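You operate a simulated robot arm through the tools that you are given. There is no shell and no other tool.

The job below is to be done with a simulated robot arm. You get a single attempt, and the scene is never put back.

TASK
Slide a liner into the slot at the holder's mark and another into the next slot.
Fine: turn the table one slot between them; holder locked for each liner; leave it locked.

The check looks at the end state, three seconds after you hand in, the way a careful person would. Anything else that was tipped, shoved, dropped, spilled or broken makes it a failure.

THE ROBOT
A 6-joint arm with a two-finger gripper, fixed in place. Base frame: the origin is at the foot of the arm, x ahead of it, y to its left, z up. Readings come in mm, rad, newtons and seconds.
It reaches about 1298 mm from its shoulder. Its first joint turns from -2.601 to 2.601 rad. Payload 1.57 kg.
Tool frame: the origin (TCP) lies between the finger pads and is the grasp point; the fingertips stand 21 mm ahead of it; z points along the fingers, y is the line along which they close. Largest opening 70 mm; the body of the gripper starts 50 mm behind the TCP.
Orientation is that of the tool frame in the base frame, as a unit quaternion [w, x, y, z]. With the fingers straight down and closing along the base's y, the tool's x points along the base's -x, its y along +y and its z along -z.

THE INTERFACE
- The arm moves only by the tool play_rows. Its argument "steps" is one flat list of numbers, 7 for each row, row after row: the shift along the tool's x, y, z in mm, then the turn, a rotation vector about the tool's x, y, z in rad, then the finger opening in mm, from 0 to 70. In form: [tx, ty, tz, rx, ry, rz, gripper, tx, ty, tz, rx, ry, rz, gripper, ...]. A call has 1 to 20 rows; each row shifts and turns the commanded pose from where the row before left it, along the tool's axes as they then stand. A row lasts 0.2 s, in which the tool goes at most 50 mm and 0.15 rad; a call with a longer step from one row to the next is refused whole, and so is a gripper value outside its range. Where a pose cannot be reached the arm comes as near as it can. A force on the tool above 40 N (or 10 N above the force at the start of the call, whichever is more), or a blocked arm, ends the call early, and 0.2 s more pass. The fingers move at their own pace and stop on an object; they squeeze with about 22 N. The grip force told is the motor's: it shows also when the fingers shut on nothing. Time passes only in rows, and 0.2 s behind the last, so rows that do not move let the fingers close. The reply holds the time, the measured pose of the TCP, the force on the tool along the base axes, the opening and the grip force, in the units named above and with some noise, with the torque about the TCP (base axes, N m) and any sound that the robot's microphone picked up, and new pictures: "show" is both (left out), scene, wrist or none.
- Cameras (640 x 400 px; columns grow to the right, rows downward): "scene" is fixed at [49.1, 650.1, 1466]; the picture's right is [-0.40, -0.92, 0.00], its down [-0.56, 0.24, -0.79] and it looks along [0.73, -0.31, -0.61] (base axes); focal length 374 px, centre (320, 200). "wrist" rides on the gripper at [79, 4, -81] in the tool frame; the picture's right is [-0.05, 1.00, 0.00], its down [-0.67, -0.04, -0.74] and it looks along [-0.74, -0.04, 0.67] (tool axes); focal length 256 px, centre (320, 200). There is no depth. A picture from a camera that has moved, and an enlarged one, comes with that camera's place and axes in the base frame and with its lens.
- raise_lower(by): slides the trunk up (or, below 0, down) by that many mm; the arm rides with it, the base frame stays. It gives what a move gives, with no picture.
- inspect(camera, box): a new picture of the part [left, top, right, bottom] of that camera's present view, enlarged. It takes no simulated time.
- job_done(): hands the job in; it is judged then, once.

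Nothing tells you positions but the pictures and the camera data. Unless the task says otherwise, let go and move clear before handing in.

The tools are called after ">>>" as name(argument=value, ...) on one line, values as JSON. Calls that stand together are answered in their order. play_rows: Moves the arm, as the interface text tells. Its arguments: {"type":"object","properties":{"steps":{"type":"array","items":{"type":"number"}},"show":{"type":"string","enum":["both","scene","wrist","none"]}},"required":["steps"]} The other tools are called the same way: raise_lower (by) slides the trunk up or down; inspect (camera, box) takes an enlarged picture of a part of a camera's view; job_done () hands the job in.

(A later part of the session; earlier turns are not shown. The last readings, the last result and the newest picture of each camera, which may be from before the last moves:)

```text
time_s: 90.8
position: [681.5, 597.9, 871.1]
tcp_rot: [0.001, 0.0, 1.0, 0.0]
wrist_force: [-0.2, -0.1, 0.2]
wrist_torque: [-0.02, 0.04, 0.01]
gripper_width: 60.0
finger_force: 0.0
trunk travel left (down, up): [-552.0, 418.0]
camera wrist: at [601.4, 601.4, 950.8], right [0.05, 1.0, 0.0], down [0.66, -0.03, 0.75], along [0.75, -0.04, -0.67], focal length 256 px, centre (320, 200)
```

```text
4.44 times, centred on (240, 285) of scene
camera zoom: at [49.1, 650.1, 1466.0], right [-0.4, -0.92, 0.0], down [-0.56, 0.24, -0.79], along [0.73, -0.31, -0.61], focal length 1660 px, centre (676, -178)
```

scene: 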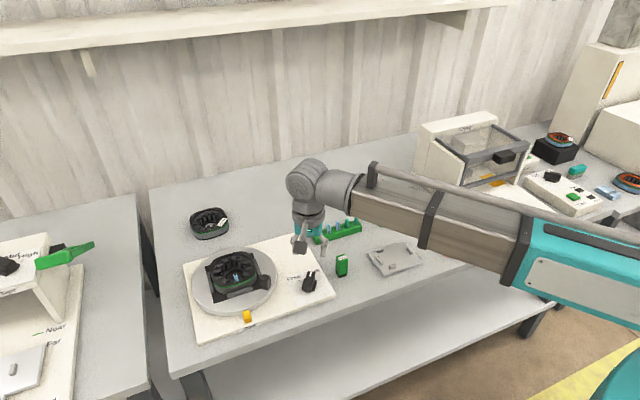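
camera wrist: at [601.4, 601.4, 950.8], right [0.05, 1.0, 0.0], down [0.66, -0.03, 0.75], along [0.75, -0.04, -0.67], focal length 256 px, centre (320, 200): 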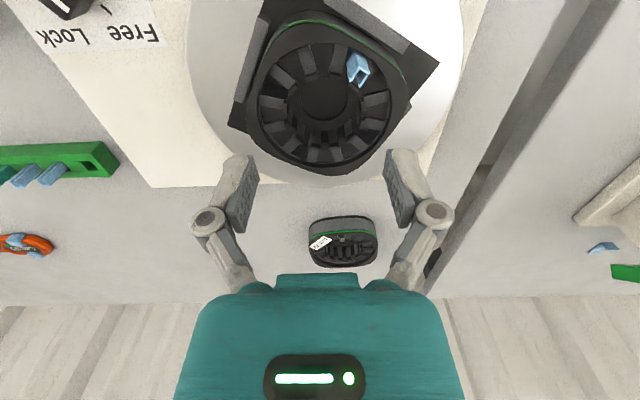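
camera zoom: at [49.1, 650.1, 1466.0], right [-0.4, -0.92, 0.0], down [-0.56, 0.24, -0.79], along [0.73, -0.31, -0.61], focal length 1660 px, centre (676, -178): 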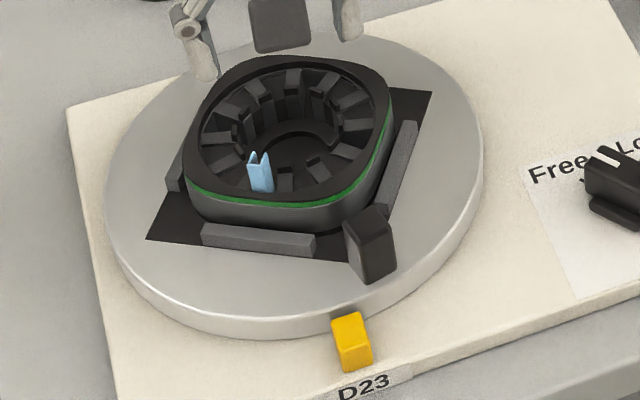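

The table is turned one slot (≈30°) and an empty slot is now at the mark. Liner 1 appears to lean a bit, which I'll correct later. First I'll lock the holder: back to the knob.

>>> inspect(camera="scene", box=[225, 262, 273, 292])

>>> play_rows(steps=[17, -40.9, 0, 0, 0, 0, 44, 17, -40.9, 0, 0, 0, 0, 44, 17, -40.9, 0, 0, 0, 0, 44, 17, -40.9, 0, 0, 0, 0, 44, 0, 0, 0, 0, 0, -0.1222, 44, 0, 0, 0, 0, 0, -0.1222, 44, 0, 0, 0, 0, 0, -0.1222, 44, 0, 0, 0, 0, 0, -0.1222, 44, 0, 0, 0, 0, 0, -0.1222, 44, 0, 0, 0, 0, 0, 0, 44], show="wrist")

```text
13.33 times, centred on (249, 277) of scene
camera zoom: at [49.1, 650.1, 1466.0], right [-0.4, -0.92, 0.0], down [-0.56, 0.24, -0.79], along [0.73, -0.31, -0.61], focal length 4980 px, centre (1267, -827)
```

zoom: 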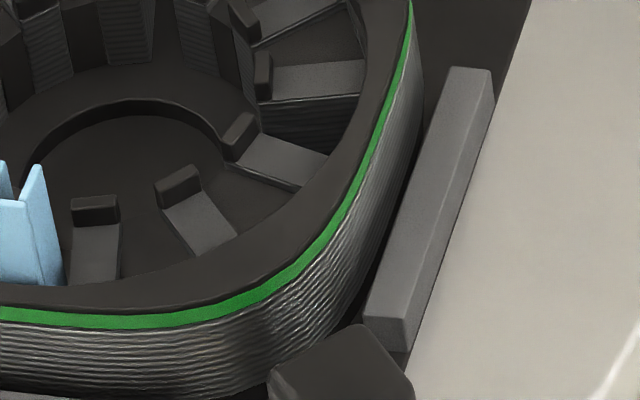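

```text
time_s: 93.0
position: [613.3, 436.5, 871.8]
tcp_rot: [0.001, -0.301, 0.953, -0.001]
wrist_force: [0.0, -0.6, 1.0]
wrist_torque: [-0.01, 0.02, 0.03]
gripper_width: 43.7
finger_force: 0.0
trunk travel left (down, up): [-552.0, 418.0]
camera wrist: at [545.2, 392.9, 951.1], right [-0.53, 0.85, 0.0], down [0.56, 0.35, 0.75], along [0.63, 0.4, -0.67], focal length 256 px, centre (320, 200)
```

wrist: 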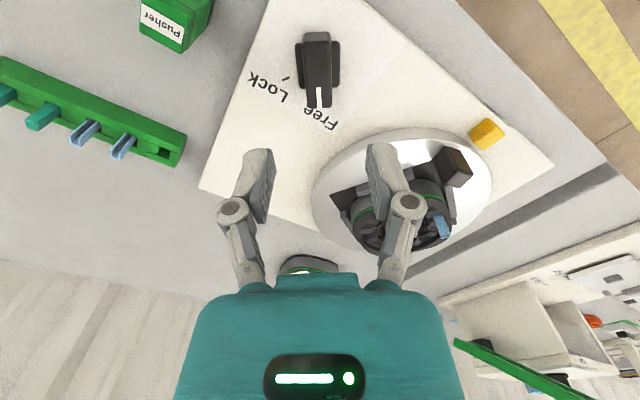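

>>> raise_lower(by=-75)

>>> inspect(camera="wrist", box=[240, 80, 400, 180])

```text
time_s: 94.1
position: [614.3, 436.4, 796.4]
tcp_rot: [0.001, -0.301, 0.954, 0.0]
wrist_force: [0.2, -0.3, -0.3]
wrist_torque: [0.0, -0.01, -0.02]
gripper_width: 43.9
finger_force: 0.0
trunk travel left (down, up): [-477.0, 493.0]
```

```text
4.00 times, centred on (320, 130) of wrist
camera zoom: at [545.1, 393.0, 876.1], right [-0.53, 0.85, 0.0], down [0.56, 0.35, 0.75], along [0.63, 0.39, -0.67], focal length 1024 px, centre (320, 480)
```

zoom: 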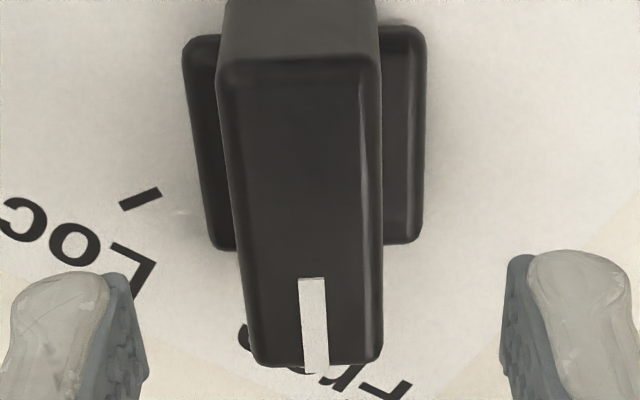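

Centre offset is about 1.2/−1.3 mm; correcting so the TCP sits on the knob axis, then lowering and gripping.

>>> play_rows(steps=[1.0, -1.3, 0, 0, 0, 0, 44, 0, 0, 0, 0, 0, 0, 44], show="none")

>>> raise_lower(by=-23)

>>> play_rows(steps=[0, 0, 0, 0, 0, 0, 28, 0, 0, 0, 0, 0, 0, 20, 0, 0, 0, 0, 0, 0, 14, 0, 0, 0, 0, 0, 0, 14], show="none")

```text
time_s: 94.7
position: [613.7, 434.8, 796.3]
tcp_rot: [0.002, -0.301, 0.954, -0.001]
wrist_force: [-1.0, 0.3, 1.0]
wrist_torque: [0.02, 0.03, 0.01]
gripper_width: 43.9
finger_force: 0.0
trunk travel left (down, up): [-477.0, 493.0]
```

```text
time_s: 95.4
position: [613.4, 435.7, 772.5]
tcp_rot: [0.001, -0.302, 0.953, 0.0]
wrist_force: [-0.2, -0.3, 0.1]
wrist_torque: [0.02, 0.02, 0.0]
gripper_width: 43.8
finger_force: 0.0
trunk travel left (down, up): [-454.0, 516.0]
```

```text
time_s: 96.4
position: [614.0, 433.2, 773.7]
tcp_rot: [0.002, -0.301, 0.954, 0.0]
wrist_force: [2.2, -1.8, 0.6]
wrist_torque: [-0.14, -0.03, -0.05]
gripper_width: 19.6
finger_force: 32.1
trunk travel left (down, up): [-454.0, 516.0]
```

Gripped. Turning the knob clockwise (toward Lock) in steps.

>>> play_rows(steps=[0, 0, 0, 0, 0, 0.08, 14, 0, 0, 0, 0, 0, 0.08, 14, 0, 0, 0, 0, 0, 0.08, 14, 0, 0, 0, 0, 0, 0.08, 14], show="none")

```text
time_s: 97.4
position: [614.1, 434.9, 773.1]
tcp_rot: [0.001, -0.145, 0.989, -0.001]
wrist_force: [-0.9, 1.6, 0.4]
wrist_torque: [-0.18, 0.6, -0.03]
gripper_width: 19.9
finger_force: 31.9
trunk travel left (down, up): [-454.0, 516.0]
```

>>> play_rows(steps=[0, 0, 0, 0, 0, 0.082, 14, 0, 0, 0, 0, 0, 0.082, 14, 0, 0, 0, 0, 0, 0.082, 14, 0, 0, 0, 0, 0, 0.082, 14, 0, 0, 0, 0, 0, 0.082, 14, 0, 0, 0, 0, 0, 0.082, 14], show="none")

>>> play_rows(steps=[0, 0, 0, 0, 0, 0.082, 14, 0, 0, 0, 0, 0, 0.082, 14, 0, 0, 0, 0, 0, 0.082, 14, 0, 0, 0, 0, 0, 0.082, 14], show="none")

```text
time_s: 98.8
position: [612.9, 435.5, 772.6]
tcp_rot: [0.002, 0.101, 0.995, 0.0]
wrist_force: [5.4, 11.3, 8.0]
wrist_torque: [0.25, -0.46, -0.02]
gripper_width: 19.8
finger_force: 31.7
trunk travel left (down, up): [-454.0, 516.0]
```

```text
time_s: 99.8
position: [613.1, 435.8, 772.5]
tcp_rot: [0.002, 0.261, 0.965, 0.001]
wrist_force: [13.3, 18.4, 14.8]
wrist_torque: [0.1, -0.64, 0.0]
gripper_width: 19.9
finger_force: 31.9
trunk travel left (down, up): [-454.0, 516.0]
```

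Nearly there; relieve side load and finish to −35°.

>>> play_rows(steps=[0, 1.3, 0, 0, 0, 0.04, 14, 0, 0.3, 0, 0, 0, 0.044, 14, 0, 0, 0, 0, 0, 0, 14], show="none")

```text
time_s: 100.6
position: [614.0, 435.2, 773.2]
tcp_rot: [0.002, 0.302, 0.953, 0.001]
wrist_force: [7.6, 12.1, 10.7]
wrist_torque: [-0.1, -0.8, 0.1]
gripper_width: 20.2
finger_force: 32.4
trunk travel left (down, up): [-454.0, 516.0]
```

>>> play_rows(steps=[0, 0.7, 0, 0, 0, 0.01, 14, 0, 0, 0, 0, 0, 0, 14, 0, 0, 0, 0, 0, 0, 26, 0, 0, 0, 0, 0, 0, 40, 0, 0, 0, 0, 0, 0, 44, 0, 0, 0, 0, 0, 0, 44], show="none")

>>> raise_lower(by=98)

>>> inspect(camera="wrist", box=[270, 20, 398, 120])

>>> inspect(camera="scene", box=[285, 258, 341, 293])

>>> inspect(camera="scene", box=[190, 240, 290, 330])

```text
time_s: 102.0
position: [615.0, 436.3, 772.4]
tcp_rot: [0.002, 0.307, 0.952, 0.002]
wrist_force: [0.0, -0.1, 1.3]
wrist_torque: [-0.01, -0.01, -0.03]
gripper_width: 44.2
finger_force: 0.1
trunk travel left (down, up): [-454.0, 516.0]
```

```text
time_s: 103.3
position: [614.1, 436.0, 870.9]
tcp_rot: [0.002, 0.306, 0.952, 0.0]
wrist_force: [-0.1, 0.6, -0.3]
wrist_torque: [0.02, 0.0, -0.02]
gripper_width: 44.4
finger_force: 0.0
trunk travel left (down, up): [-552.0, 418.0]
```

```text
4.00 times, centred on (334, 70) of wrist
camera zoom: at [551.2, 484.6, 950.9], right [0.63, 0.78, 0.0], down [0.52, -0.42, 0.75], along [0.58, -0.47, -0.67], focal length 1024 px, centre (264, 720)
```

zoom: 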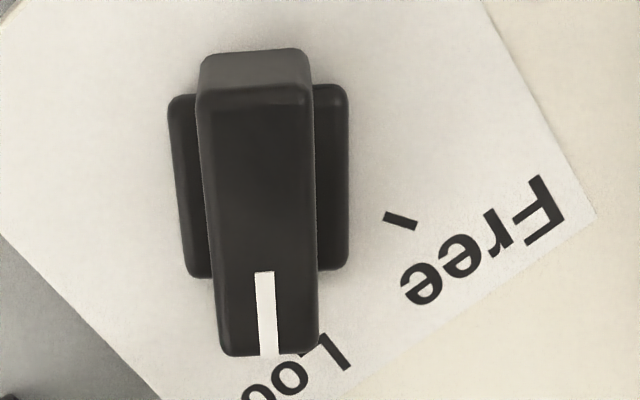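

```text
11.43 times, centred on (313, 276) of scene
camera zoom: at [49.1, 650.1, 1466.0], right [-0.4, -0.92, 0.0], down [-0.56, 0.24, -0.79], along [0.73, -0.31, -0.61], focal length 4268 px, centre (400, -663)
```

zoom: 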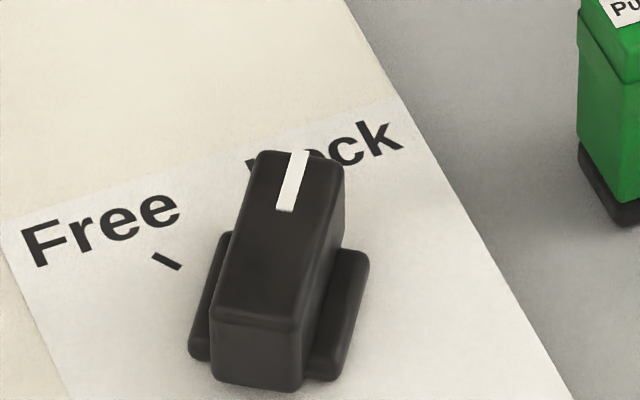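

```text
4.44 times, centred on (240, 285) of scene
camera zoom: at [49.1, 650.1, 1466.0], right [-0.4, -0.92, 0.0], down [-0.56, 0.24, -0.79], along [0.73, -0.31, -0.61], focal length 1660 px, centre (676, -178)
```

zoom: 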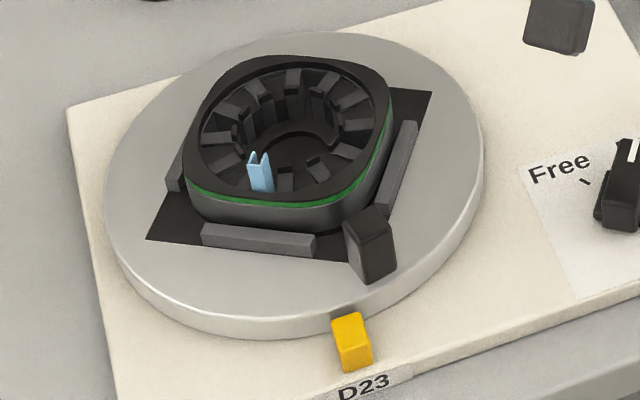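

The knob is back on Lock. Now to the rack for the second liner (at y ≈ 316.5), again with yaw −90°.

>>> play_rows(steps=[-39.3, -1.3, 0, 0, 0, 0, 36, -39.3, -1.3, 0, 0, 0, 0, 36, -39.3, -1.3, 0, 0, 0, 0, 36, -39.3, -1.3, 0, 0, 0, 0, 36, -39.3, -1.3, 0, 0, 0, 0, 36, 0, 0, 0, 0, 0, -0.1462, 36, 0, 0, 0, 0, 0, -0.1462, 36, 0, 0, 0, 0, 0, -0.1462, 36, 0, 0, 0, 0, 0, -0.1462, 36, 0, 0, 0, 0, 0, -0.1462, 36, 0, 0, 0, 0, 0, -0.1462, 36, 0, 0, 0, 0, 0, -0.1462, 36, 0, 0, 0, 0, 0, -0.1462, 36, 0, 0, 0, 0, 0, -0.1462, 36, 0, 0, 0, 0, 0, -0.1462, 36, 0, 0, 0, 0, 0, -0.1462, 36, 0, 0, 0, 0, 0, -0.1462, 36, 0, 0, 0, 0, 0, -0.1462, 36, 0, 0, 0, 0, 0, -0.1462, 36, 0, 0, 0, 0, 0, -0.1462, 36], show="wrist")

```text
time_s: 107.5
position: [770.9, 316.3, 870.6]
tcp_rot: [-0.001, 0.708, -0.706, 0.001]
wrist_force: [-0.2, 0.2, -0.1]
wrist_torque: [0.02, 0.01, -0.01]
gripper_width: 36.0
finger_force: 0.1
trunk travel left (down, up): [-552.0, 418.0]
camera wrist: at [765.5, 235.4, 951.2], right [-1.0, 0.05, 0.0], down [0.03, 0.67, 0.74], along [0.04, 0.74, -0.67], focal length 256 px, centre (320, 200)
```

wrist: 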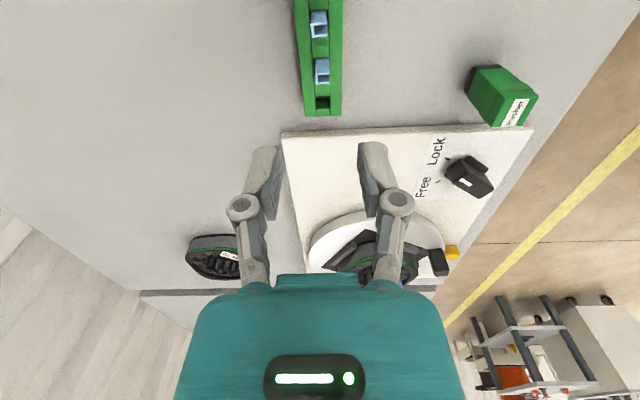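

>>> raise_lower(by=-68)

>>> inspect(camera="wrist", box=[240, 100, 400, 200])

```text
time_s: 108.6
position: [771.4, 315.3, 803.6]
tcp_rot: [-0.001, 0.707, -0.707, 0.002]
wrist_force: [-0.1, -0.4, 0.0]
wrist_torque: [0.0, 0.0, 0.01]
gripper_width: 36.0
finger_force: 0.0
trunk travel left (down, up): [-484.0, 486.0]
```

```text
4.00 times, centred on (320, 150) of wrist
camera zoom: at [765.2, 235.4, 883.3], right [-1.0, 0.05, 0.0], down [0.03, 0.67, 0.74], along [0.04, 0.74, -0.67], focal length 1024 px, centre (320, 400)
```

zoom: 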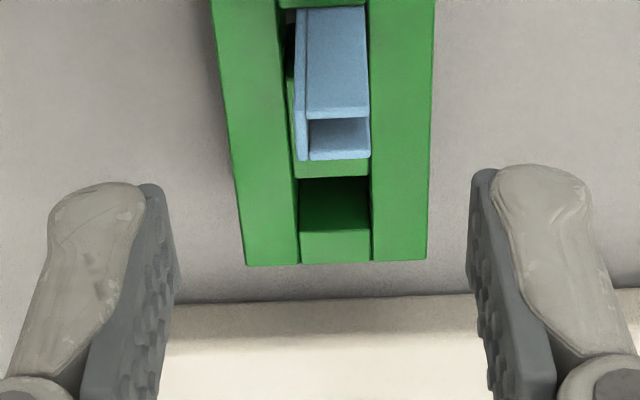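

Liner 2 is ~1.7 mm toward −x. I'll shift accordingly and lower to grip depth (same as before).

>>> play_rows(steps=[0, 1.7, 0, 0, 0, 0, 36, 0, 0, 0, 0, 0, 0, 36], show="none")

>>> raise_lower(by=-28)

>>> inspect(camera="wrist", box=[240, 100, 400, 200])

```text
time_s: 109.2
position: [769.6, 314.5, 802.6]
tcp_rot: [0.001, -0.707, 0.707, -0.001]
wrist_force: [0.6, -0.2, -0.7]
wrist_torque: [-0.01, 0.01, 0.01]
gripper_width: 36.1
finger_force: 0.0
trunk travel left (down, up): [-484.0, 486.0]
```

```text
time_s: 109.9
position: [768.9, 315.7, 774.2]
tcp_rot: [-0.002, 0.707, -0.707, 0.002]
wrist_force: [-0.8, -0.3, -0.2]
wrist_torque: [0.01, -0.04, -0.01]
gripper_width: 36.1
finger_force: 0.1
trunk travel left (down, up): [-456.0, 514.0]
```

```text
4.00 times, centred on (320, 150) of wrist
camera zoom: at [763.4, 234.8, 855.2], right [-1.0, 0.05, 0.0], down [0.03, 0.67, 0.74], along [0.04, 0.74, -0.67], focal length 1024 px, centre (320, 400)
```

zoom: 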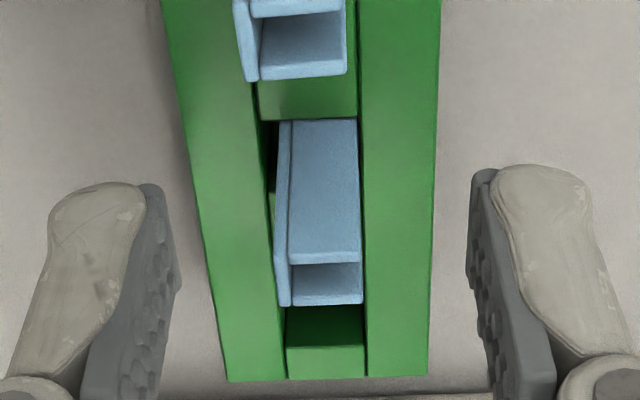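

>>> play_rows(steps=[0, 0, 0, 0, 0, 0, 20, 0, 0, 0, 0, 0, 0, 12, 0, 0, 0, 0, 0, 0, 4, 0, 0, 0, 0, 0, 0, 4, 0, 0, 0, 0, 0, 0, 4], show="none")

>>> raise_lower(by=100)

>>> inspect(camera="wrist", box=[240, 80, 400, 180])

>>> inspect(camera="scene", box=[270, 150, 420, 244])

```text
time_s: 111.1
position: [768.0, 315.9, 776.2]
tcp_rot: [0.001, -0.707, 0.707, -0.002]
wrist_force: [0.0, 0.7, -0.2]
wrist_torque: [-0.04, -0.03, 0.01]
gripper_width: 7.6
finger_force: 22.0
trunk travel left (down, up): [-456.0, 514.0]
```

```text
time_s: 112.5
position: [769.5, 315.7, 875.7]
tcp_rot: [0.001, -0.707, 0.707, -0.002]
wrist_force: [-1.0, 0.1, -0.4]
wrist_torque: [0.03, 0.0, -0.01]
gripper_width: 7.9
finger_force: 21.8
trunk travel left (down, up): [-556.0, 414.0]
```

```text
4.00 times, centred on (320, 130) of wrist
camera zoom: at [763.6, 234.8, 955.2], right [-1.0, 0.05, 0.0], down [0.03, 0.67, 0.74], along [0.04, 0.74, -0.67], focal length 1024 px, centre (320, 480)
```

zoom: 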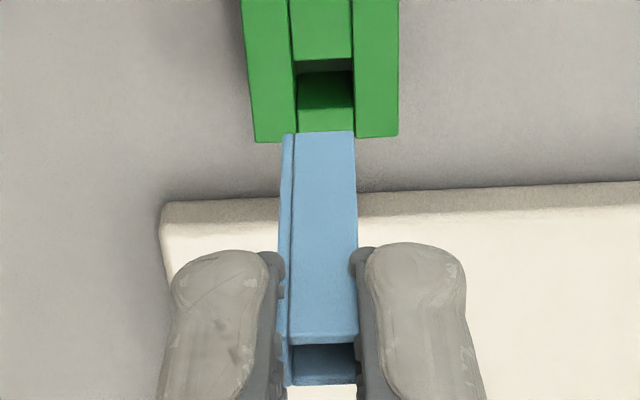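

```text
4.26 times, centred on (345, 197) of scene
camera zoom: at [49.1, 650.1, 1466.0], right [-0.4, -0.92, 0.0], down [-0.56, 0.24, -0.79], along [0.73, -0.31, -0.61], focal length 1589 px, centre (214, 213)
```

zoom: 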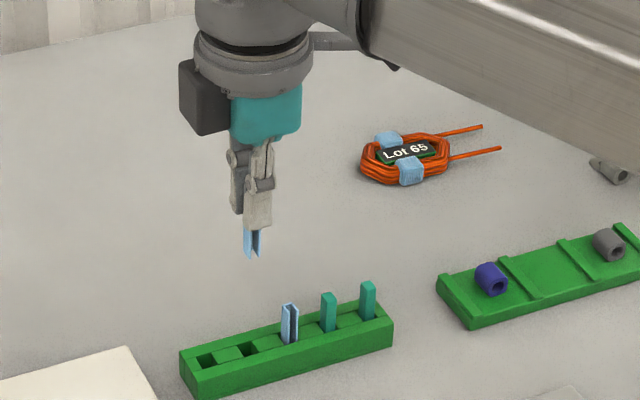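

Second liner is held. Moving over the stator and rotating to yaw +90°.

>>> play_rows(steps=[-40.7, 15.4, 0, 0, 0, 0, 4, -40.7, 15.4, 0, 0, 0, 0, 4, -40.7, 15.4, 0, 0, 0, 0, 4, -40.7, 15.4, 0, 0, 0, 0, 4, -40.7, 15.4, 0, 0, 0, 0, 4, -40.7, 15.4, 0, 0, 0, 0, 4, -40.7, 15.4, 0, 0, 0, 0, 4, 0, 0, 0, 0, 0, 0.15, 4, 0, 0, 0, 0, 0, 0.15, 4, 0, 0, 0, 0, 0, 0.15, 4, 0, 0, 0, 0, 0, 0.15, 4, 0, 0, 0, 0, 0, 0.15, 4, 0, 0, 0, 0, 0, 0.15, 4, 0, 0, 0, 0, 0, 0.15, 4, 0, 0, 0, 0, 0, 0.15, 4, 0, 0, 0, 0, 0, 0.15, 4, 0, 0, 0, 0, 0, 0.15, 4], show="none")

>>> play_rows(steps=[0, 0, 0, 0, 0, 0.15, 4, 0, 0, 0, 0, 0, 0.15, 4, 0, 0, 0, 0, 0, 0.15, 4, 0, 0, 0, 0, 0, 0.15, 4, 0, 0, 0, 0, 0, 0.15, 4, 0, 0, 0, 0, 0, 0.15, 4, 0, 0, 0, 0, 0, 0.15, 4, 0, 0, 0, 0, 0, 0.15, 4, 0, 0, 0, 0, 0, 0.15, 4, 0, 0, 0, 0, 0, 0.15, 4, 0, 0, 0, 0, 0, 0.1416, 4, 0, 0, 0, 0, 0, 0, 4], show="wrist")

>>> inspect(camera="wrist", box=[270, 0, 430, 100])

>>> inspect(camera="wrist", box=[270, 60, 430, 160])

>>> inspect(camera="scene", box=[205, 240, 285, 290])

```text
time_s: 116.1
position: [659.9, 600.8, 874.8]
tcp_rot: [0.001, -0.035, 0.999, -0.001]
wrist_force: [0.0, 0.7, 0.0]
wrist_torque: [-0.01, -0.01, -0.02]
gripper_width: 7.6
finger_force: 22.1
trunk travel left (down, up): [-556.0, 414.0]
```

```text
time_s: 118.7
position: [660.4, 599.8, 874.9]
tcp_rot: [0.001, 0.707, 0.707, 0.001]
wrist_force: [0.6, 0.2, -0.6]
wrist_torque: [0.04, 0.04, 0.04]
gripper_width: 7.7
finger_force: 21.8
trunk travel left (down, up): [-556.0, 414.0]
camera wrist: at [663.6, 678.1, 955.1], right [1.0, -0.05, 0.0], down [-0.04, -0.67, 0.75], along [-0.04, -0.74, -0.67], focal length 256 px, centre (320, 200)
```

wrist: 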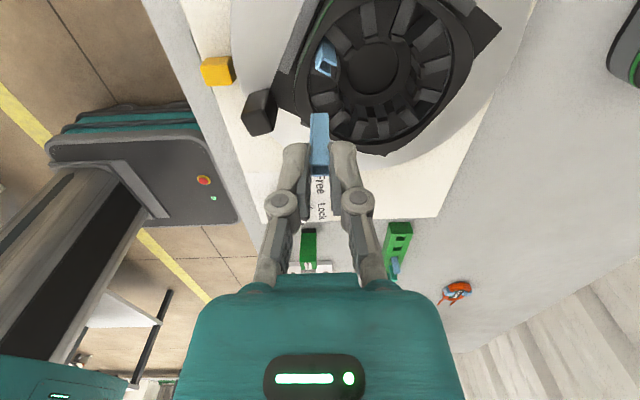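

```text
4.00 times, centred on (350, 50) of wrist
camera zoom: at [663.6, 678.1, 955.1], right [1.0, -0.05, 0.0], down [-0.04, -0.67, 0.75], along [-0.04, -0.74, -0.67], focal length 1024 px, centre (200, 800)
```

zoom: 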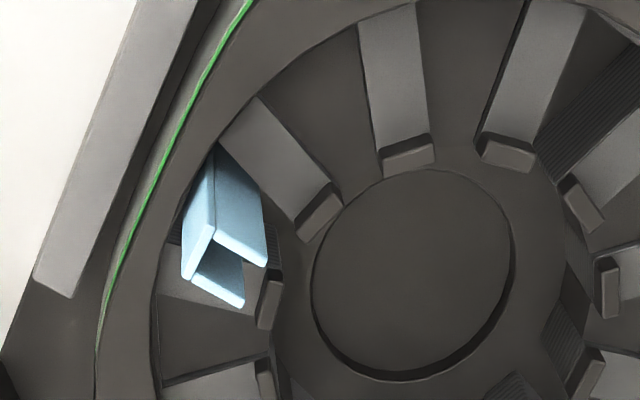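

```text
4.00 times, centred on (350, 110) of wrist
camera zoom: at [663.6, 678.1, 955.1], right [1.0, -0.05, 0.0], down [-0.04, -0.67, 0.75], along [-0.04, -0.74, -0.67], focal length 1024 px, centre (200, 560)
```

zoom: 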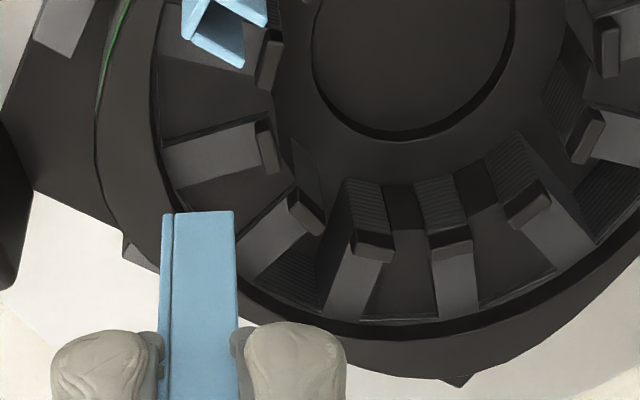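

```text
8.00 times, centred on (245, 265) of scene
camera zoom: at [49.1, 650.1, 1466.0], right [-0.4, -0.92, 0.0], down [-0.56, 0.24, -0.79], along [0.73, -0.31, -0.61], focal length 2988 px, centre (920, -320)
```

zoom: 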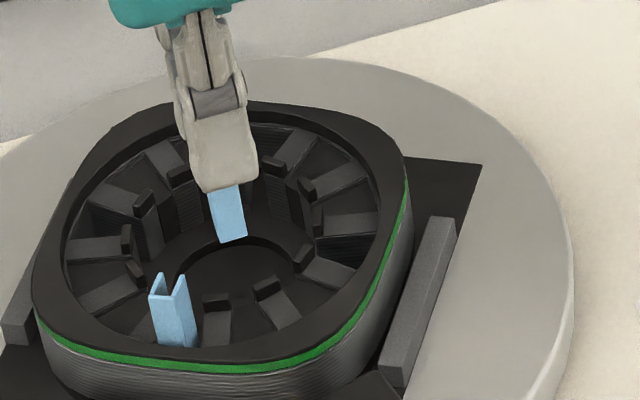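

Both views show the empty slot at the mark directly below, and liner 1 in the neighbouring slot. Lowering liner 2 to just above the stator for a check.

>>> play_rows(steps=[0.4, 0.6, 0, 0, 0, 0, 4, 0, 0, 0, 0, 0, 0, 4], show="none")

>>> raise_lower(by=-34)

>>> inspect(camera="wrist", box=[270, 40, 398, 140])

>>> inspect(camera="scene", box=[205, 245, 285, 295])

```text
time_s: 119.3
position: [659.6, 599.7, 874.2]
tcp_rot: [0.001, 0.706, 0.708, 0.001]
wrist_force: [-0.1, -0.6, 0.3]
wrist_torque: [0.01, 0.02, -0.01]
gripper_width: 7.8
finger_force: 21.6
trunk travel left (down, up): [-556.0, 414.0]
```

```text
time_s: 120.0
position: [659.3, 599.4, 840.9]
tcp_rot: [0.001, 0.706, 0.708, 0.002]
wrist_force: [-0.6, -0.1, 0.3]
wrist_torque: [-0.02, -0.04, 0.01]
gripper_width: 7.7
finger_force: 22.0
trunk travel left (down, up): [-522.0, 448.0]
```

```text
4.00 times, centred on (334, 90) of wrist
camera zoom: at [663.5, 678.5, 921.2], right [1.0, -0.05, 0.0], down [-0.04, -0.67, 0.75], along [-0.04, -0.74, -0.67], focal length 1024 px, centre (264, 640)
```

zoom: 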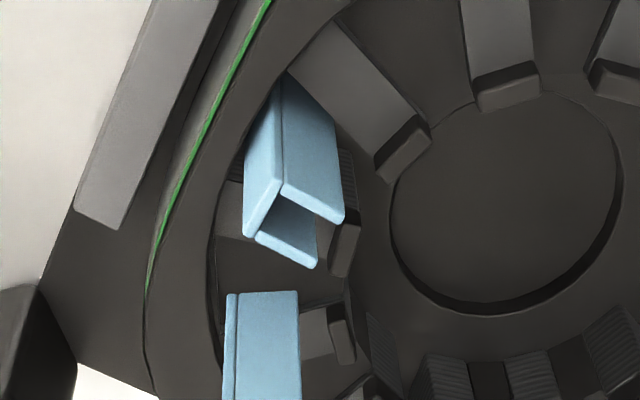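

```text
8.00 times, centred on (245, 270) of scene
camera zoom: at [49.1, 650.1, 1466.0], right [-0.4, -0.92, 0.0], down [-0.56, 0.24, -0.79], along [0.73, -0.31, -0.61], focal length 2988 px, centre (920, -360)
```

zoom: 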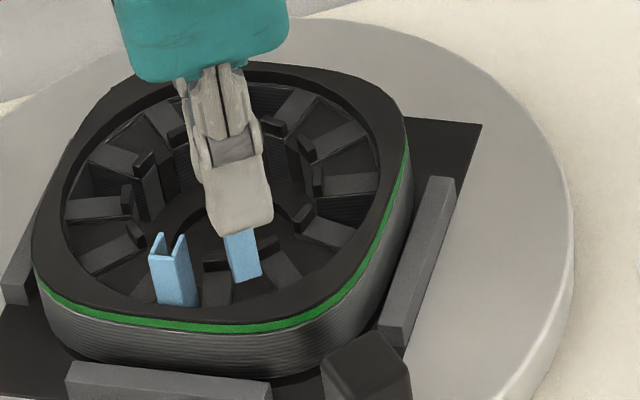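

Alignment matches the first insertion. Lowering into the slot stepwise.

>>> raise_lower(by=-14)

>>> inspect(camera="wrist", box=[270, 70, 398, 150])

>>> raise_lower(by=-10)

```text
time_s: 120.7
position: [659.8, 600.1, 827.6]
tcp_rot: [0.001, 0.707, 0.708, 0.001]
wrist_force: [-0.4, 0.1, 5.4]
wrist_torque: [-0.02, -0.03, -0.02]
gripper_width: 7.5
finger_force: 21.7
trunk travel left (down, up): [-508.0, 462.0]
```

```text
5.00 times, centred on (334, 110) of wrist
camera zoom: at [663.3, 678.2, 907.5], right [1.0, -0.05, 0.0], down [-0.04, -0.67, 0.75], along [-0.04, -0.74, -0.67], focal length 1280 px, centre (250, 650)
```

zoom: 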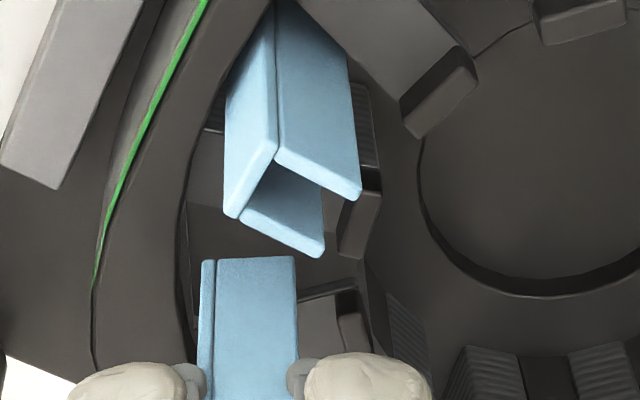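

```text
time_s: 121.2
position: [660.6, 599.8, 817.0]
tcp_rot: [0.001, 0.706, 0.708, 0.001]
wrist_force: [-0.5, -0.5, 6.9]
wrist_torque: [0.0, 0.0, -0.01]
gripper_width: 7.4
finger_force: 22.1
trunk travel left (down, up): [-498.0, 472.0]
```

There's 5–7 N resistance: the liner bottom seems to be resting on a tooth and sliding in the grip. I'll look closely.

>>> inspect(camera="wrist", box=[256, 70, 384, 170])

>>> inspect(camera="scene", box=[215, 255, 271, 290])

```text
4.00 times, centred on (320, 120) of wrist
camera zoom: at [663.2, 678.1, 897.5], right [1.0, -0.05, 0.0], down [-0.04, -0.67, 0.75], along [-0.04, -0.74, -0.67], focal length 1024 px, centre (320, 520)
```

zoom: 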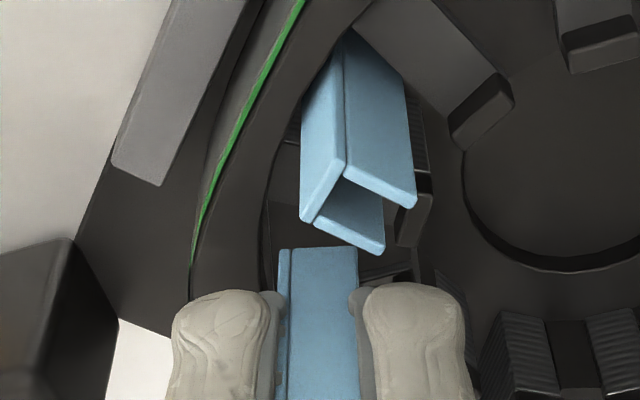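

```text
11.43 times, centred on (243, 272) of scene
camera zoom: at [49.1, 650.1, 1466.0], right [-0.4, -0.92, 0.0], down [-0.56, 0.24, -0.79], along [0.73, -0.31, -0.61], focal length 4268 px, centre (1200, -629)
```

zoom: 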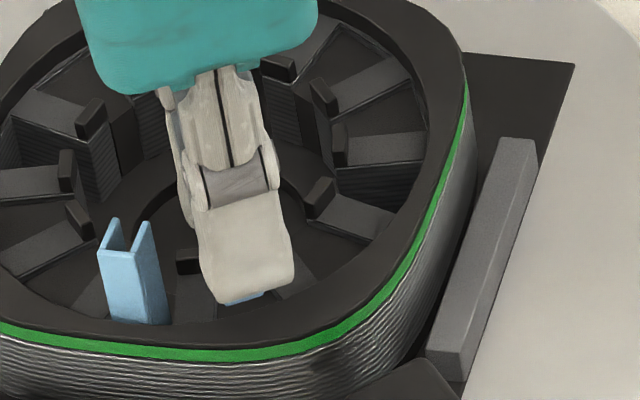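

The liner's web appears to be catching the rim edge (about 1 mm too far outward) and slid up in the fingers. I'll raise it clear, shift 2 mm inward, and retry.

>>> raise_lower(by=9)

>>> play_rows(steps=[0.2, 2.2, 0, 0, 0, 0, 4, 0, 0, 0, 0, 0, 0, 4], show="none")

>>> inspect(camera="wrist", box=[256, 60, 384, 160])

>>> inspect(camera="scene", box=[215, 252, 271, 287])

```text
time_s: 121.8
position: [659.1, 599.5, 825.8]
tcp_rot: [0.001, 0.706, 0.708, 0.001]
wrist_force: [0.5, 0.4, 0.6]
wrist_torque: [-0.02, -0.03, -0.01]
gripper_width: 7.4
finger_force: 22.3
trunk travel left (down, up): [-507.0, 463.0]
```

```text
time_s: 122.4
position: [664.1, 600.9, 827.1]
tcp_rot: [0.002, 0.707, 0.708, 0.001]
wrist_force: [0.8, -0.6, 0.2]
wrist_torque: [-0.04, 0.03, 0.02]
gripper_width: 7.0
finger_force: 22.3
trunk travel left (down, up): [-507.0, 463.0]
```

```text
4.00 times, centred on (320, 110) of wrist
camera zoom: at [665.9, 679.5, 906.1], right [1.0, -0.05, 0.0], down [-0.04, -0.67, 0.75], along [-0.04, -0.74, -0.67], focal length 1024 px, centre (320, 560)
```

zoom: 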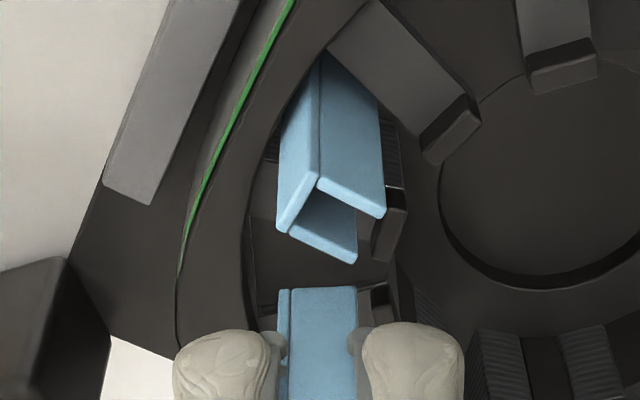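

```text
11.43 times, centred on (243, 270) of scene
camera zoom: at [49.1, 650.1, 1466.0], right [-0.4, -0.92, 0.0], down [-0.56, 0.24, -0.79], along [0.73, -0.31, -0.61], focal length 4268 px, centre (1200, -594)
```

zoom: 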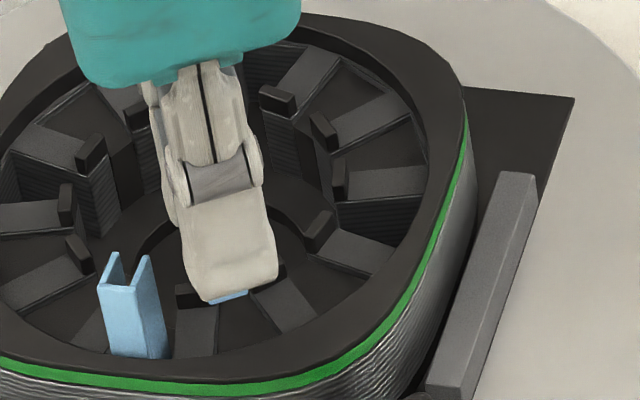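

>>> inspect(camera="wrist", box=[295, 95, 351, 140])

>>> inspect(camera="scene", box=[222, 262, 262, 287])

```text
8.89 times, centred on (323, 118) of wrist
camera zoom: at [665.9, 679.5, 906.1], right [1.0, -0.05, 0.0], down [-0.04, -0.67, 0.75], along [-0.04, -0.74, -0.67], focal length 2276 px, centre (293, 933)
```

zoom: 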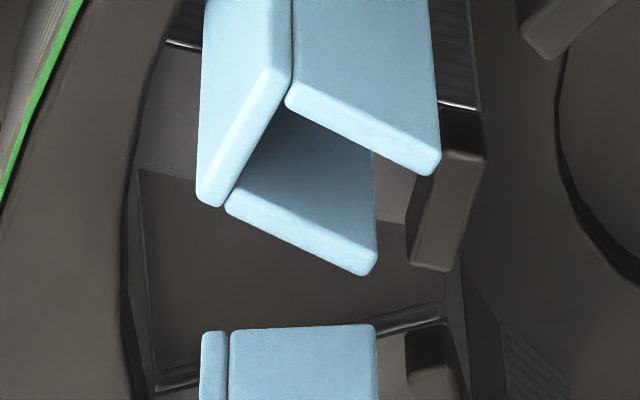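

```text
16.00 times, centred on (242, 274) of scene
camera zoom: at [49.1, 650.1, 1466.0], right [-0.4, -0.92, 0.0], down [-0.56, 0.24, -0.79], along [0.73, -0.31, -0.61], focal length 5976 px, centre (1568, -992)
```

zoom: 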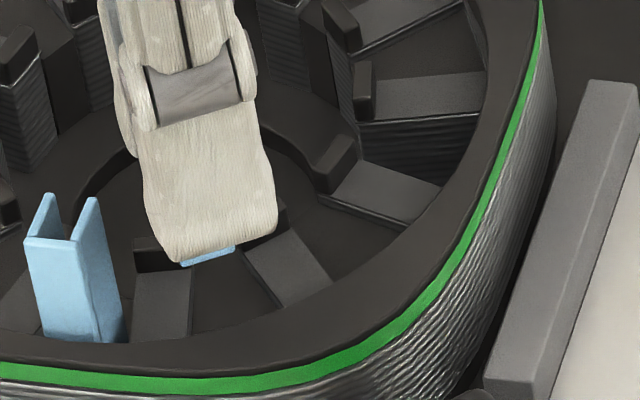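

Measured from this zoom, the slot's centreline is at y ≈ 601.4, so the liner was riding on the −y tooth. I'll shift +0.9 mm in y and 0.7 mm outward, then check again.

>>> play_rows(steps=[0.9, -0.7, 0, 0, 0, 0, 4, 0, 0, 0, 0, 0, 0, 4], show="none")

>>> inspect(camera="wrist", box=[295, 95, 351, 140])

```text
time_s: 123.0
position: [662.9, 600.5, 826.4]
tcp_rot: [0.002, 0.707, 0.708, 0.001]
wrist_force: [-0.3, -0.7, -0.6]
wrist_torque: [0.01, 0.0, -0.03]
gripper_width: 7.3
finger_force: 22.1
trunk travel left (down, up): [-507.0, 463.0]
```

```text
8.89 times, centred on (323, 118) of wrist
camera zoom: at [665.8, 679.8, 906.1], right [1.0, -0.05, 0.0], down [-0.04, -0.67, 0.75], along [-0.04, -0.74, -0.67], focal length 2276 px, centre (293, 933)
```

zoom: 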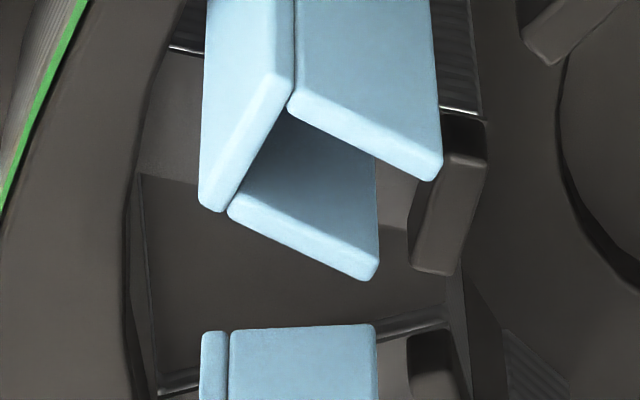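

>>> play_rows(steps=[0.7, -0.7, 0, 0, 0, 0, 4, 0, 0, 0, 0, 0, 0, 4, 0, 0, 0, 0, 0, 0, 4], show="none")

>>> inspect(camera="wrist", box=[295, 95, 351, 140])

```text
time_s: 123.8
position: [661.8, 602.5, 825.7]
tcp_rot: [0.001, 0.707, 0.707, 0.002]
wrist_force: [-0.5, 0.5, 0.4]
wrist_torque: [0.01, -0.01, -0.02]
gripper_width: 7.5
finger_force: 22.3
trunk travel left (down, up): [-507.0, 463.0]
```

```text
8.89 times, centred on (323, 118) of wrist
camera zoom: at [664.6, 680.7, 906.1], right [1.0, -0.05, 0.0], down [-0.04, -0.67, 0.75], along [-0.04, -0.74, -0.67], focal length 2276 px, centre (293, 933)
```

zoom: 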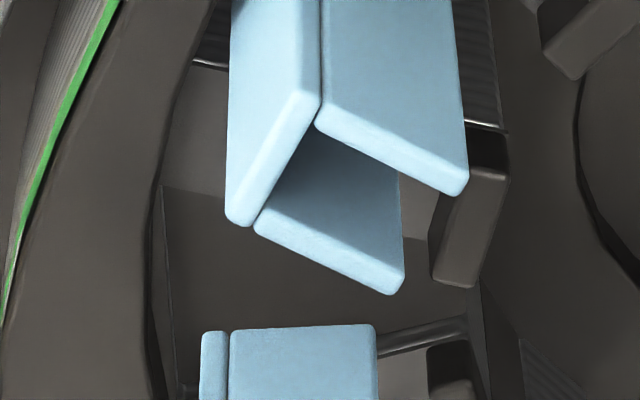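

Now the liner is centred on the slot (both ≈ y 601.7). Lowering gently.

>>> raise_lower(by=-8)

>>> raise_lower(by=-4)

>>> inspect(camera="wrist", box=[285, 95, 365, 145])

```text
time_s: 124.4
position: [661.8, 602.6, 817.7]
tcp_rot: [0.002, 0.706, 0.708, 0.001]
wrist_force: [0.5, -0.3, -0.1]
wrist_torque: [0.0, 0.0, 0.0]
gripper_width: 7.3
finger_force: 21.9
trunk travel left (down, up): [-499.0, 471.0]
```

```text
time_s: 124.9
position: [661.2, 601.1, 812.9]
tcp_rot: [0.001, 0.707, 0.708, 0.0]
wrist_force: [1.5, 0.1, 10.2]
wrist_torque: [0.04, -0.02, 0.0]
gripper_width: 7.2
finger_force: 21.4
trunk travel left (down, up): [-495.0, 475.0]
```

```text
8.00 times, centred on (325, 120) of wrist
camera zoom: at [664.1, 680.2, 895.0], right [1.0, -0.05, 0.0], down [-0.04, -0.67, 0.74], along [-0.04, -0.74, -0.67], focal length 2048 px, centre (280, 840)
```

zoom: 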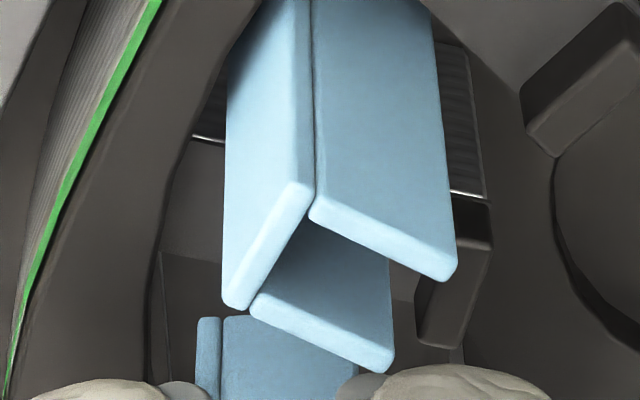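

Contact again, now apparently on the +y side; comparing with the first insertion, my image-based slot centre reads ~1.4 mm too high in y. I'll raise and shift −1.3 mm.

>>> raise_lower(by=7)

>>> play_rows(steps=[-1.3, 0.3, 0, 0, 0, 0, 4, 0, 0, 0, 0, 0, 0, 4, 0, 0, 0, 0, 0, 0, 4], show="none")

>>> inspect(camera="wrist", box=[295, 95, 351, 140])

>>> inspect(camera="scene", box=[222, 262, 262, 287])

```text
time_s: 125.5
position: [660.6, 603.8, 820.9]
tcp_rot: [-0.001, 0.707, 0.707, 0.0]
wrist_force: [-0.6, -1.1, -0.9]
wrist_torque: [-0.02, 0.0, -0.04]
gripper_width: 7.1
finger_force: 21.9
trunk travel left (down, up): [-502.0, 468.0]
```

```text
time_s: 126.3
position: [661.5, 602.0, 820.2]
tcp_rot: [0.001, 0.707, 0.707, 0.001]
wrist_force: [0.5, 0.8, 0.6]
wrist_torque: [-0.01, -0.02, 0.0]
gripper_width: 7.2
finger_force: 22.5
trunk travel left (down, up): [-502.0, 468.0]
```

```text
8.89 times, centred on (323, 118) of wrist
camera zoom: at [665.0, 679.7, 901.1], right [1.0, -0.05, 0.0], down [-0.04, -0.67, 0.75], along [-0.04, -0.74, -0.67], focal length 2276 px, centre (293, 933)
```

zoom: 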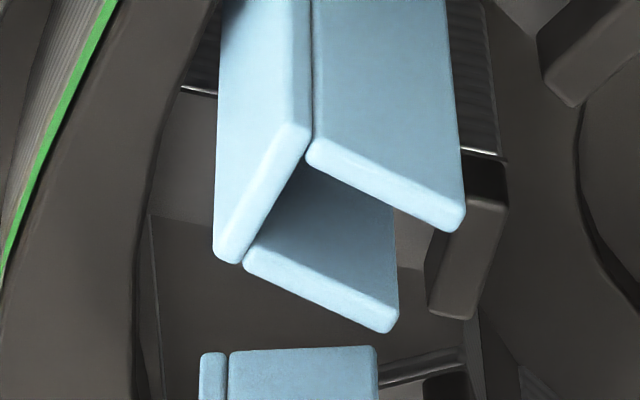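

```text
16.00 times, centred on (242, 274) of scene
camera zoom: at [49.1, 650.1, 1466.0], right [-0.4, -0.92, 0.0], down [-0.56, 0.24, -0.79], along [0.73, -0.31, -0.61], focal length 5976 px, centre (1568, -992)
```

zoom: 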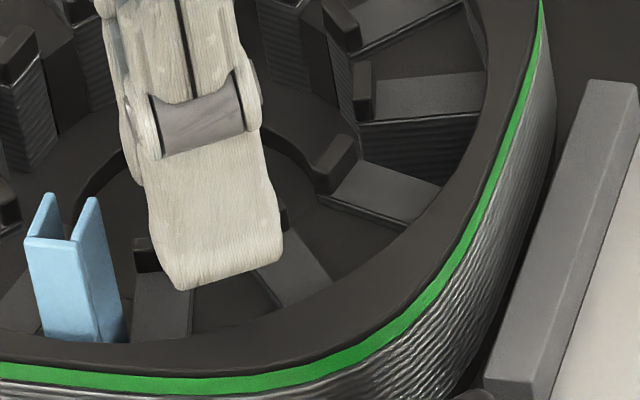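

The liner now extends only ~12 mm below the tips, so after it enters the slot I'll loosen the grip just slightly and let it slide down guided by both the fingers and the slot. Lowering gently first.

>>> raise_lower(by=-6)

>>> raise_lower(by=-2)

```text
time_s: 126.8
position: [661.9, 601.2, 816.2]
tcp_rot: [0.0, 0.707, 0.707, 0.001]
wrist_force: [0.2, 0.2, 2.1]
wrist_torque: [0.02, 0.01, -0.01]
gripper_width: 7.0
finger_force: 21.8
trunk travel left (down, up): [-496.0, 474.0]
```

```text
time_s: 127.3
position: [661.3, 600.5, 813.8]
tcp_rot: [0.001, 0.707, 0.708, 0.001]
wrist_force: [0.5, 0.3, 13.5]
wrist_torque: [0.09, -0.02, 0.01]
gripper_width: 7.2
finger_force: 22.1
trunk travel left (down, up): [-494.0, 476.0]
```

Torque suggests light contact on the +y side still; combined with the earlier attempts the slot centre is at y ≈ 601.1 and turned ~2°. I'll raise, shift −0.7 mm in y, slightly outward, and yaw the liner 2° to match the slot.

>>> raise_lower(by=7)

>>> play_rows(steps=[-0.7, -0.6, 0, 0, 0, 0.035, 4, 0, 0, 0, 0, 0, 0, 4, 0, 0, 0, 0, 0, 0, 4], show="none")

>>> inspect(camera="wrist", box=[295, 95, 351, 140])

```text
time_s: 127.9
position: [661.6, 601.4, 820.0]
tcp_rot: [0.0, 0.706, 0.708, 0.001]
wrist_force: [0.0, 0.6, -0.5]
wrist_torque: [0.02, 0.04, 0.0]
gripper_width: 7.2
finger_force: 22.1
trunk travel left (down, up): [-501.0, 469.0]
```

```text
time_s: 128.7
position: [662.5, 600.6, 820.3]
tcp_rot: [0.001, 0.719, 0.695, 0.0]
wrist_force: [0.4, 0.4, 0.1]
wrist_torque: [0.03, -0.02, 0.01]
gripper_width: 7.2
finger_force: 22.0
trunk travel left (down, up): [-501.0, 469.0]
```

```text
8.89 times, centred on (323, 118) of wrist
camera zoom: at [667.6, 678.9, 900.1], right [1.0, -0.09, 0.0], down [-0.06, -0.66, 0.75], along [-0.06, -0.74, -0.67], focal length 2276 px, centre (293, 933)
```

zoom: 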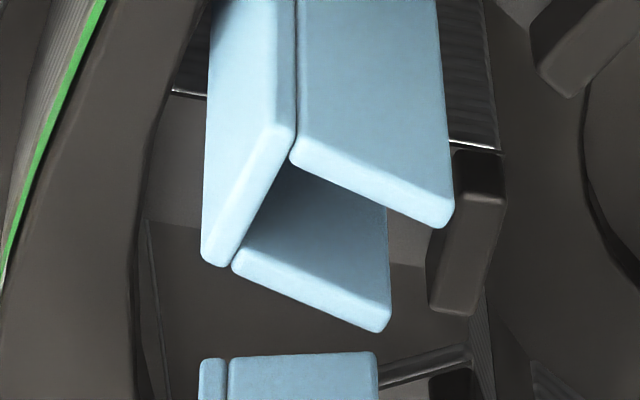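

>>> raise_lower(by=-6)

>>> raise_lower(by=-2)

```text
time_s: 129.3
position: [661.0, 601.5, 813.9]
tcp_rot: [0.002, 0.719, 0.695, 0.002]
wrist_force: [-0.1, 0.1, 3.8]
wrist_torque: [0.01, -0.02, 0.04]
gripper_width: 6.9
finger_force: 21.8
trunk travel left (down, up): [-495.0, 475.0]
```

```text
time_s: 129.8
position: [661.0, 600.0, 812.5]
tcp_rot: [0.002, 0.719, 0.695, 0.001]
wrist_force: [1.1, 0.5, 12.4]
wrist_torque: [0.04, -0.02, -0.03]
gripper_width: 7.2
finger_force: 21.5
trunk travel left (down, up): [-493.0, 477.0]
```

Still contacting at the same plane. Before trying more, I'll measure the table angle by comparing the same scene crop as before the turn (12-fold symmetry should make teeth coincide at exactly 30°).

>>> raise_lower(by=60)

>>> inspect(camera="scene", box=[200, 240, 290, 300])

>>> inspect(camera="scene", box=[215, 250, 279, 290])

>>> inspect(camera="wrist", box=[270, 0, 430, 100])

```text
time_s: 130.8
position: [662.6, 601.0, 871.4]
tcp_rot: [0.001, 0.719, 0.695, 0.002]
wrist_force: [-0.1, 0.9, -0.3]
wrist_torque: [0.01, -0.03, 0.0]
gripper_width: 7.1
finger_force: 21.9
trunk travel left (down, up): [-553.0, 417.0]
```

```text
6.67 times, centred on (245, 270) of scene
camera zoom: at [49.1, 650.1, 1466.0], right [-0.4, -0.92, 0.0], down [-0.56, 0.24, -0.79], along [0.73, -0.31, -0.61], focal length 2490 px, centre (820, -267)
```

zoom: 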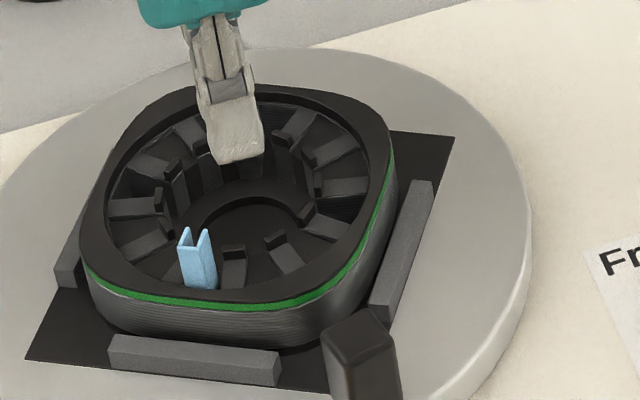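

```text
10.00 times, centred on (247, 270) of scene
camera zoom: at [49.1, 650.1, 1466.0], right [-0.4, -0.92, 0.0], down [-0.56, 0.24, -0.79], along [0.73, -0.31, -0.61], focal length 3735 px, centre (1050, -500)
```

zoom: 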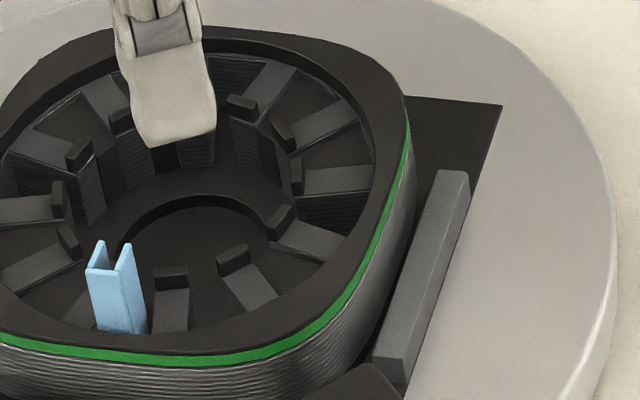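

```text
4.00 times, centred on (350, 50) of wrist
camera zoom: at [667.6, 679.0, 952.1], right [1.0, -0.09, 0.0], down [-0.06, -0.66, 0.75], along [-0.06, -0.74, -0.67], focal length 1024 px, centre (200, 800)
```

zoom: 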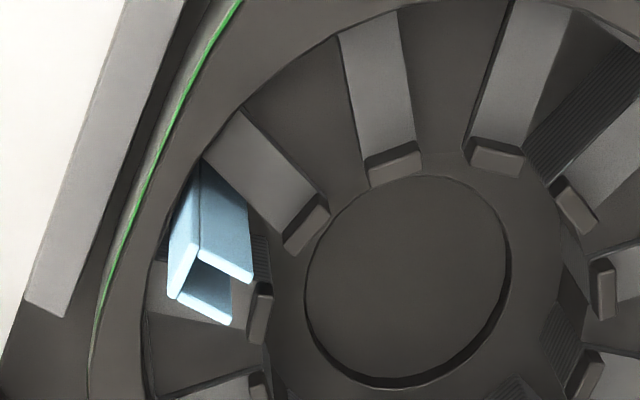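

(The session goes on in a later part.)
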